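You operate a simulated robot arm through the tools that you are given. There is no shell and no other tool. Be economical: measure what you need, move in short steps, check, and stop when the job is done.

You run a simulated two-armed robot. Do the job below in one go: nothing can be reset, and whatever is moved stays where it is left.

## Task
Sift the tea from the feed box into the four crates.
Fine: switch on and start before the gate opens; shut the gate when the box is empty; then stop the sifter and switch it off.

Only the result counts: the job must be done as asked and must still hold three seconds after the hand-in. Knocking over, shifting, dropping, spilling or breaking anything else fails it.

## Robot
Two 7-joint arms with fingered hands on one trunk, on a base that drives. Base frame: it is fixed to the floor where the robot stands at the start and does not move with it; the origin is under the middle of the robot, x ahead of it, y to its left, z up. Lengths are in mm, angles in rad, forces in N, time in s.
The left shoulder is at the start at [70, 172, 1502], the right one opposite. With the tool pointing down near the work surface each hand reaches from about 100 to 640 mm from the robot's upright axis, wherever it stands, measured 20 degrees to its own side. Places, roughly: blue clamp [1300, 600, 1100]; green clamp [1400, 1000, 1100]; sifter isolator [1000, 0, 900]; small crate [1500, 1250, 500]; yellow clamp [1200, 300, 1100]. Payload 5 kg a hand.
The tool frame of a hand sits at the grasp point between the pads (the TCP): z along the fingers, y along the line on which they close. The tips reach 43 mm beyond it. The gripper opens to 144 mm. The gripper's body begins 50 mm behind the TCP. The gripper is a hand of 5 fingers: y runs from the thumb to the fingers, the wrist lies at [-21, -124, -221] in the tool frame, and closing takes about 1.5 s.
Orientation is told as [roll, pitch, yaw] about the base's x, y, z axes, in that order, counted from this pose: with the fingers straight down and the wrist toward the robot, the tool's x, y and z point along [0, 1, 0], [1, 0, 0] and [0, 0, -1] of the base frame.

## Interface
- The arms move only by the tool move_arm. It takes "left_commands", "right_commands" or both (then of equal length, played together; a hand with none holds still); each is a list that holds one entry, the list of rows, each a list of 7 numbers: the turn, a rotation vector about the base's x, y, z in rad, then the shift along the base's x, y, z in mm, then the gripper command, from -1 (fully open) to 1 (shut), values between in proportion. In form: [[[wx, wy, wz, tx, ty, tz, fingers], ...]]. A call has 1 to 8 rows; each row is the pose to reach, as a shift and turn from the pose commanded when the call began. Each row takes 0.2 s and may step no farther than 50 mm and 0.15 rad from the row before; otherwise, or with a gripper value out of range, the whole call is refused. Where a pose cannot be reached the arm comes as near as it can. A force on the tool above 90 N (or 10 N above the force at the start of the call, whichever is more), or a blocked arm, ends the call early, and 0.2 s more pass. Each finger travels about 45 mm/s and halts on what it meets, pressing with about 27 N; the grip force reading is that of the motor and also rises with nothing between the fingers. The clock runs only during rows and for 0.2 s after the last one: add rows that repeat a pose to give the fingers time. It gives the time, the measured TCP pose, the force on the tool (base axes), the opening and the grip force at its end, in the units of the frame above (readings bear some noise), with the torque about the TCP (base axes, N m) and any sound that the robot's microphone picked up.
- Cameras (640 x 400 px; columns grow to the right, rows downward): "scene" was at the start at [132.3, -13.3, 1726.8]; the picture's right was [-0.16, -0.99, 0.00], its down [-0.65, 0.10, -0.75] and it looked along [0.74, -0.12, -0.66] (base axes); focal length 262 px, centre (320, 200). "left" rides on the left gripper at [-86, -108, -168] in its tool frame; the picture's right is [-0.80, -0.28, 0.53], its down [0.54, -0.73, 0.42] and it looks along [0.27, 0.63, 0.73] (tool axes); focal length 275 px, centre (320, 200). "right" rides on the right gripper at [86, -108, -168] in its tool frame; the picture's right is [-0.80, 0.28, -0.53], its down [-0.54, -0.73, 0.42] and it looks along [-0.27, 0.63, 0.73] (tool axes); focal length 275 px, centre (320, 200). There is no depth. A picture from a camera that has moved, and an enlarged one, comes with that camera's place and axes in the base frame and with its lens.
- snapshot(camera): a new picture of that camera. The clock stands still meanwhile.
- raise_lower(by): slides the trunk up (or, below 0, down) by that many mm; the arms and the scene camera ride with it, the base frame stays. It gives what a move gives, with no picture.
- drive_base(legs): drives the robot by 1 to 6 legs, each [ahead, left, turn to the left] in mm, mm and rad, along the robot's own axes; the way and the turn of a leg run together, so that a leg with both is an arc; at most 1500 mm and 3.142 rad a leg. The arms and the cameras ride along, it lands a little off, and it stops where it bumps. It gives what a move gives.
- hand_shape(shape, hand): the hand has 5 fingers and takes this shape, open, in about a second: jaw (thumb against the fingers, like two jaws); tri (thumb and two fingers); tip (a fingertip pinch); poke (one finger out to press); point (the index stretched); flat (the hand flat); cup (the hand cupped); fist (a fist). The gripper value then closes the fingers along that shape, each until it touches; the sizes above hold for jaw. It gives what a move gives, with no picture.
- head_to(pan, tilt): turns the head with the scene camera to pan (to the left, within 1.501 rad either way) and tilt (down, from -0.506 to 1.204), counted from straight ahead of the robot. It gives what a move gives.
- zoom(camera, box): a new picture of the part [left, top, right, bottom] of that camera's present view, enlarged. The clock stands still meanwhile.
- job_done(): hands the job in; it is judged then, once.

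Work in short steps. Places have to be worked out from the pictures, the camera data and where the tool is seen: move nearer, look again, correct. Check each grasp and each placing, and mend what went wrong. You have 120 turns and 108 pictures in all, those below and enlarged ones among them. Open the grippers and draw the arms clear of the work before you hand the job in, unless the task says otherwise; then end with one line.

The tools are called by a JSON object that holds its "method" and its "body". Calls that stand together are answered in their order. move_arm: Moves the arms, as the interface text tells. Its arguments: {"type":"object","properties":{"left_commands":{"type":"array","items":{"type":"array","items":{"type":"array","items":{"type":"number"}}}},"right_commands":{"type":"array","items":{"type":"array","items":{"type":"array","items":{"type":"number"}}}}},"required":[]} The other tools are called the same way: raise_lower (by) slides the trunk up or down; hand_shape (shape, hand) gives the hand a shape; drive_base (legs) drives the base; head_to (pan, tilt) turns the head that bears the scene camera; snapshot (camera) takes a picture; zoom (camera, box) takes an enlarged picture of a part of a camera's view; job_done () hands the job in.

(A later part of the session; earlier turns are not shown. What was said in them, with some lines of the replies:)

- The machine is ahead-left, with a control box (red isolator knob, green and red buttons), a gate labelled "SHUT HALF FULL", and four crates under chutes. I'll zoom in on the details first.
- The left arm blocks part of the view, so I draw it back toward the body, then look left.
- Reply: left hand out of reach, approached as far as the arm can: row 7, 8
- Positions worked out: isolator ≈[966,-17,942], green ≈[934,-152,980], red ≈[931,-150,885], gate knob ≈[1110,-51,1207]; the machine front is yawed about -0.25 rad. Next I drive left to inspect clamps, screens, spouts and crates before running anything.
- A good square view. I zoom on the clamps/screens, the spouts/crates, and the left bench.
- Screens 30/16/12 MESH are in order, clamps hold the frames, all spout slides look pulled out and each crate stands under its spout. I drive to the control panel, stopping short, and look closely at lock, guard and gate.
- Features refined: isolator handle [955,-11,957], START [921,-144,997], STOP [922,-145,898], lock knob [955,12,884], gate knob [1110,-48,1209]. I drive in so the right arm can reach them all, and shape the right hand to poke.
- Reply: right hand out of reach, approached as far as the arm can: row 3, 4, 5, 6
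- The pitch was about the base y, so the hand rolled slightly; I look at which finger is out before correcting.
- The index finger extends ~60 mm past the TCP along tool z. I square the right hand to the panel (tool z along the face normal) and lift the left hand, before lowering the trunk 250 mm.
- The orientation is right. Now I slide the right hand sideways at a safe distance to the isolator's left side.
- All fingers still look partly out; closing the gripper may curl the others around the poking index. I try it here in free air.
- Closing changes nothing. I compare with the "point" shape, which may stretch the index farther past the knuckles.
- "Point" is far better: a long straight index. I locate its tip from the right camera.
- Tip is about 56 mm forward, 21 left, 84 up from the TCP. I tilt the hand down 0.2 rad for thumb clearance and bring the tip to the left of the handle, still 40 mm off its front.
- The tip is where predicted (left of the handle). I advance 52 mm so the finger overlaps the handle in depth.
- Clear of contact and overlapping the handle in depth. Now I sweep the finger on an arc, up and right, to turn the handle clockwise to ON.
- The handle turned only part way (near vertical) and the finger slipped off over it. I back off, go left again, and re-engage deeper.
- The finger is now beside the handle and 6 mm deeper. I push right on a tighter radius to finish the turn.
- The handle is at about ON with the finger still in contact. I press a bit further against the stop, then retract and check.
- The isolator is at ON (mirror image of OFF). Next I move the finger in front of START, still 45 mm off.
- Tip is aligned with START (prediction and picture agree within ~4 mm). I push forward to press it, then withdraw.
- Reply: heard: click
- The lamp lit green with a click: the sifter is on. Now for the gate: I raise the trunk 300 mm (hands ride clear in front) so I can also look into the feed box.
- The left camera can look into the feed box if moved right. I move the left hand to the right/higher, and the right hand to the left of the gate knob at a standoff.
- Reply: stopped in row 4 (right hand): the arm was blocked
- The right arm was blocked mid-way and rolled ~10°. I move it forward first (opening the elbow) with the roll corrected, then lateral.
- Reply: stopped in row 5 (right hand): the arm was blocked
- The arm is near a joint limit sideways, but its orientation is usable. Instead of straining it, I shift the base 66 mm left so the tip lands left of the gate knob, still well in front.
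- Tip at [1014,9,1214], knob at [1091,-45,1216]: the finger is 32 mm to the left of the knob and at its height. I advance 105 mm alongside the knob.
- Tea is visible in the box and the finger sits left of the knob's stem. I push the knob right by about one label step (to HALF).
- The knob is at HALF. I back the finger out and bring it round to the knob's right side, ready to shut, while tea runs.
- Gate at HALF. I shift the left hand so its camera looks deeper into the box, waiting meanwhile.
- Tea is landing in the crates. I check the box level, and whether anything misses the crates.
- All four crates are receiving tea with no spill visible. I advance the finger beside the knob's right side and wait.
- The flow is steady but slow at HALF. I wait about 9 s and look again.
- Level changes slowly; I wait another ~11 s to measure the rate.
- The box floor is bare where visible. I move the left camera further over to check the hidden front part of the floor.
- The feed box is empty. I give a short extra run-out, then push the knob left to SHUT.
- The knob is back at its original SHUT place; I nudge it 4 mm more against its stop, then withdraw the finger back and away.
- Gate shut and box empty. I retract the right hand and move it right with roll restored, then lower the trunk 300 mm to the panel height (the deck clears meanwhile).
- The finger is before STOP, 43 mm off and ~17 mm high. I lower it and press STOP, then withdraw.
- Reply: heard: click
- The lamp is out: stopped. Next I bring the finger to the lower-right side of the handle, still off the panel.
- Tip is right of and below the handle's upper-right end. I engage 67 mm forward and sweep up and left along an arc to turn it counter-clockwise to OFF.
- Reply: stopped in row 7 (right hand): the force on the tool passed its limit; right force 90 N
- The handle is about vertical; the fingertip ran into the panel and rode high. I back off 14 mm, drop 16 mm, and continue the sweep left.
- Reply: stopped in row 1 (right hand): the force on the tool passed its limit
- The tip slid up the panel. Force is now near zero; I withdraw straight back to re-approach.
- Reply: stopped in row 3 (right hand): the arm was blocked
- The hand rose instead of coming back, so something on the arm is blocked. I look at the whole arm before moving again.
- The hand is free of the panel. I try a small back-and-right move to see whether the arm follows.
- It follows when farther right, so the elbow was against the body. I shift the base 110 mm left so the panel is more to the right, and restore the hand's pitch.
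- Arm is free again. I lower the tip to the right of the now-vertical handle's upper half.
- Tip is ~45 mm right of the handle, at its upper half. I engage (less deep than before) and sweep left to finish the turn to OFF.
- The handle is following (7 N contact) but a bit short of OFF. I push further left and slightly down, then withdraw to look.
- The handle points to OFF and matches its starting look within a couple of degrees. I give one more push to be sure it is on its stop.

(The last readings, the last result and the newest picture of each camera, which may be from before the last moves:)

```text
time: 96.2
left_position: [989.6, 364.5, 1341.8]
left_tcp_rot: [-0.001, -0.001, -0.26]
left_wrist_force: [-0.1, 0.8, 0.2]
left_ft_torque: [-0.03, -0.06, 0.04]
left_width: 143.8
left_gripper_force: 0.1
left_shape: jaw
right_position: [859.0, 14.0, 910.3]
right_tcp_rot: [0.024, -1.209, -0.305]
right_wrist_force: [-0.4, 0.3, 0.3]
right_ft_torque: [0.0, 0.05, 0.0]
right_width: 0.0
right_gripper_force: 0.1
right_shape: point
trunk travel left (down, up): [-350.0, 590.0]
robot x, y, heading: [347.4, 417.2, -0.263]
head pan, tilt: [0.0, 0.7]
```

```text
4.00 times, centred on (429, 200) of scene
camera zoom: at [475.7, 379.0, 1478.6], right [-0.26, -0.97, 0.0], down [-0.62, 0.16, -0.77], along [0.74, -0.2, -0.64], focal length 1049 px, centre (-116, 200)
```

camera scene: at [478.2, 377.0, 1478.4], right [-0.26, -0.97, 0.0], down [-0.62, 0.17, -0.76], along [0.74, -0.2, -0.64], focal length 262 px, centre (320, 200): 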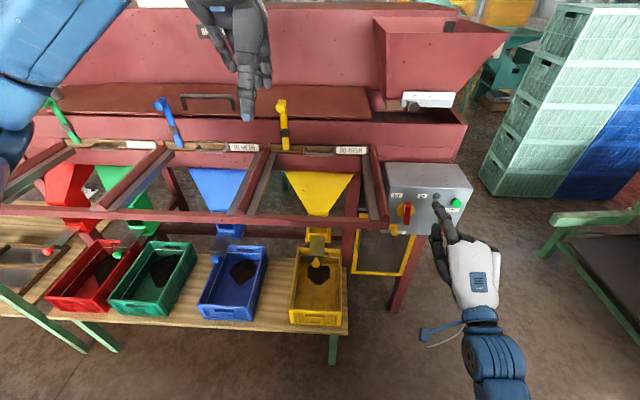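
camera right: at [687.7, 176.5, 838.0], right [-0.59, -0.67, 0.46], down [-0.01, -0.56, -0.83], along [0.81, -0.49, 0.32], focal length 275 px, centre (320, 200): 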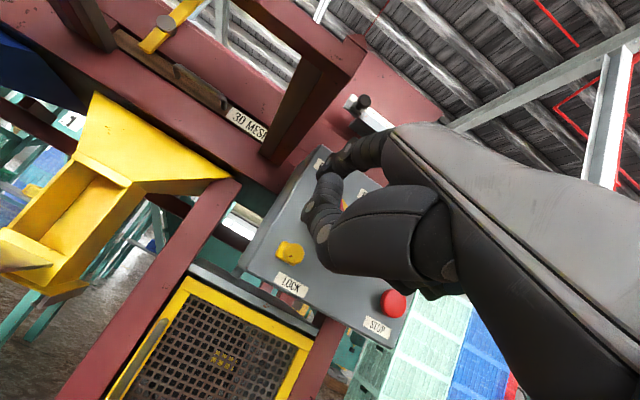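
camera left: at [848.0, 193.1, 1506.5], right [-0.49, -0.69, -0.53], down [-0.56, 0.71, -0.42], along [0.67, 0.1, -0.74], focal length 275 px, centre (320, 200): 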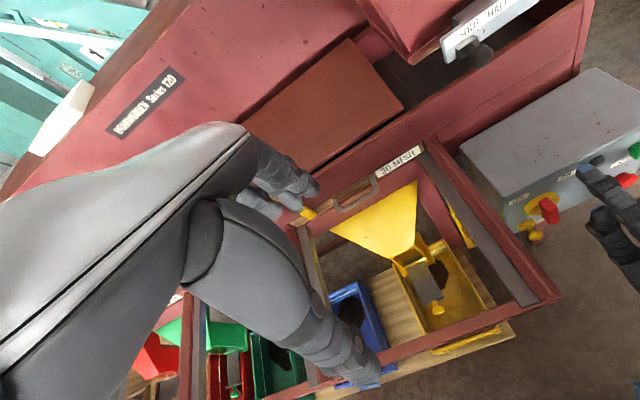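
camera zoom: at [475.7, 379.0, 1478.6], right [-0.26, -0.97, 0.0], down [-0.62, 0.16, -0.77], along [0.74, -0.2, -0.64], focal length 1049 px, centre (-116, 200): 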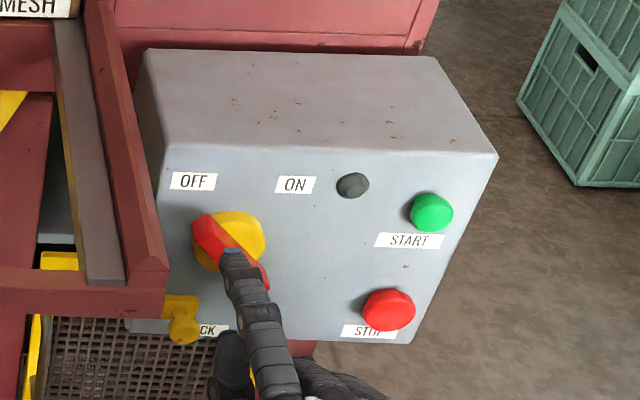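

Now I withdraw the right hand clear and check the final state.

{"method": "move_arm", "body": {"right_commands": [[[0, 0, 0, -38, 5, 0, -1], [0, 0, 0, -60, -30, 0, -1], [0, 0, 0, -75, -72, 0, -1], [0, 0, 0, -85, -115, 0, -1], [0, 0, 0, -90, -155, 0, -1], [0, 0, 0, -90, -155, 0, -1]]]}}

{"method": "drive_base", "body": {"legs": [[-200, 0, 0]]}}

{"method": "snapshot", "body": {"camera": "scene"}}

{"method": "zoom", "body": {"camera": "scene", "box": [350, 130, 478, 230]}}

{"method": "zoom", "body": {"camera": "scene", "box": [60, 170, 380, 330]}}

```text
time: 97.6
left_position: [990.7, 362.4, 1340.1]
left_tcp_rot: [-0.001, 0.002, -0.263]
left_wrist_force: [-0.4, 0.5, 0.0]
left_ft_torque: [-0.02, 0.02, 0.0]
left_width: 144.0
left_gripper_force: 0.1
left_shape: jaw
right_position: [769.1, -147.1, 906.9]
right_tcp_rot: [0.026, -1.209, -0.309]
right_wrist_force: [-1.0, 0.8, -0.1]
right_ft_torque: [0.02, 0.02, 0.0]
right_width: 0.0
right_gripper_force: 0.0
right_shape: point
trunk travel left (down, up): [-350.0, 590.0]
robot x, y, heading: [345.7, 409.8, -0.261]
head pan, tilt: [0.0, 0.7]
```

```text
time: 99.2
left_position: [791.4, 414.3, 1339.6]
left_tcp_rot: [-0.001, 0.002, -0.263]
left_wrist_force: [-0.4, -0.4, -0.1]
left_ft_torque: [0.01, -0.04, 0.01]
left_width: 143.8
left_gripper_force: 0.1
left_shape: jaw
right_position: [570.2, -94.3, 906.8]
right_tcp_rot: [0.025, -1.21, -0.309]
right_wrist_force: [0.3, 0.4, 0.4]
right_ft_torque: [-0.01, 0.01, 0.01]
right_width: 0.0
right_gripper_force: 0.0
right_shape: point
trunk travel left (down, up): [-350.0, 590.0]
robot x, y, heading: [145.6, 461.5, -0.259]
head pan, tilt: [0.0, 0.7]
```

```text
14 pictures are left
camera scene: at [277.7, 430.7, 1478.4], right [-0.26, -0.97, 0.0], down [-0.62, 0.17, -0.76], along [0.74, -0.2, -0.64], focal length 262 px, centre (320, 200)
```

scene: 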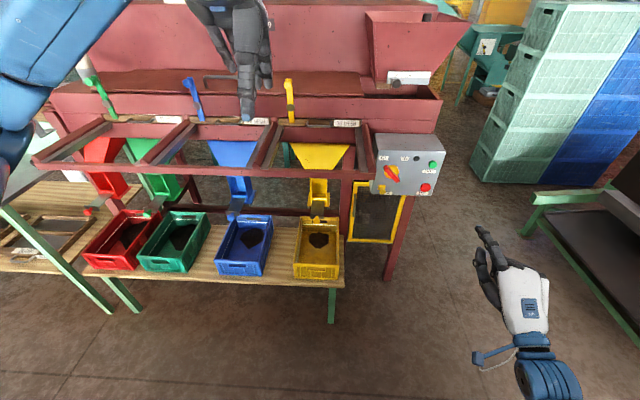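

```text
4.00 times, centred on (414, 180) of scene
camera zoom: at [277.7, 430.7, 1478.4], right [-0.26, -0.97, 0.0], down [-0.62, 0.17, -0.76], along [0.74, -0.2, -0.64], focal length 1049 px, centre (-56, 280)
```

zoom: 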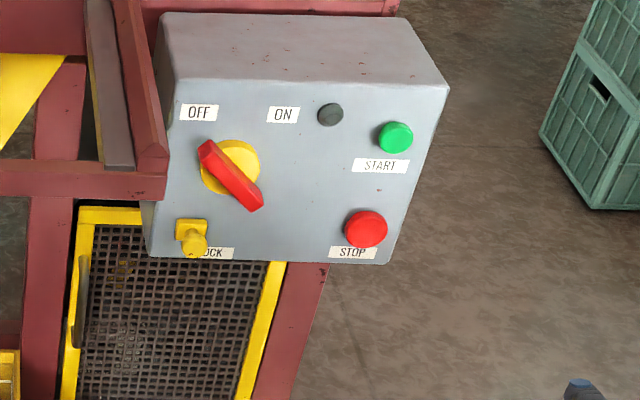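

```text
2.00 times, centred on (220, 250) of scene
camera zoom: at [277.7, 430.7, 1478.4], right [-0.26, -0.97, 0.0], down [-0.62, 0.17, -0.76], along [0.74, -0.2, -0.64], focal length 524 px, centre (520, 100)
```

zoom: 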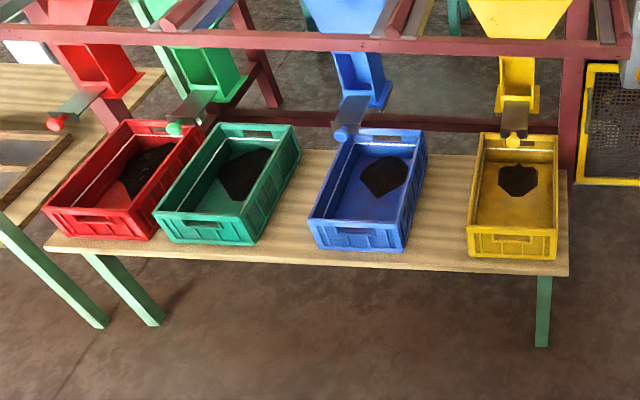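

Isolator at OFF, lamp dark, gate knob at SHUT, all tea in the four crates with nothing spilled or shifted. I open the right hand and hand in.

{"method": "hand_shape", "body": {"hand": "right", "shape": "jaw"}}

{"method": "zoom", "body": {"camera": "scene", "box": [360, 50, 456, 110]}}

```text
time: 100.1
left_position: [792.2, 414.2, 1339.8]
left_tcp_rot: [0.0, 0.002, -0.262]
left_wrist_force: [0.1, -0.5, -0.4]
left_ft_torque: [-0.01, 0.03, 0.02]
left_width: 144.3
left_gripper_force: 0.0
left_shape: jaw
right_position: [569.3, -93.7, 907.0]
right_tcp_rot: [0.025, -1.207, -0.309]
right_wrist_force: [0.2, -0.8, -0.6]
right_ft_torque: [-0.03, 0.04, 0.0]
right_width: 143.5
right_gripper_force: 0.0
right_shape: jaw
trunk travel left (down, up): [-350.0, 590.0]
robot x, y, heading: [148.0, 462.9, -0.261]
head pan, tilt: [0.0, 0.7]
```

```text
6.67 times, centred on (408, 80) of scene
camera zoom: at [278.5, 430.4, 1478.4], right [-0.26, -0.97, 0.0], down [-0.62, 0.17, -0.76], along [0.74, -0.2, -0.64], focal length 1748 px, centre (-267, 1000)
```

zoom: 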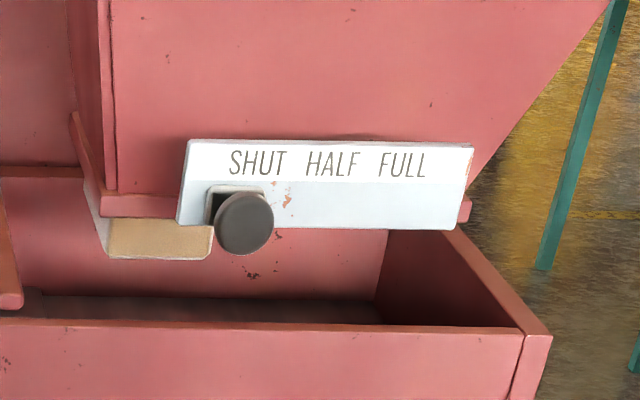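

The gate is under SHUT, the machine is stopped and isolated, and the arms are clear; I hand the job in.

{"method": "job_done", "body": {}}

```text
The job is handed in.
```

The tea from the feed box is sifted into the four crates: the sifter was on and started before the gate opened, the gate was shut once the box looked empty, then the sifter was stopped and switched off, and the pictures show no spills.
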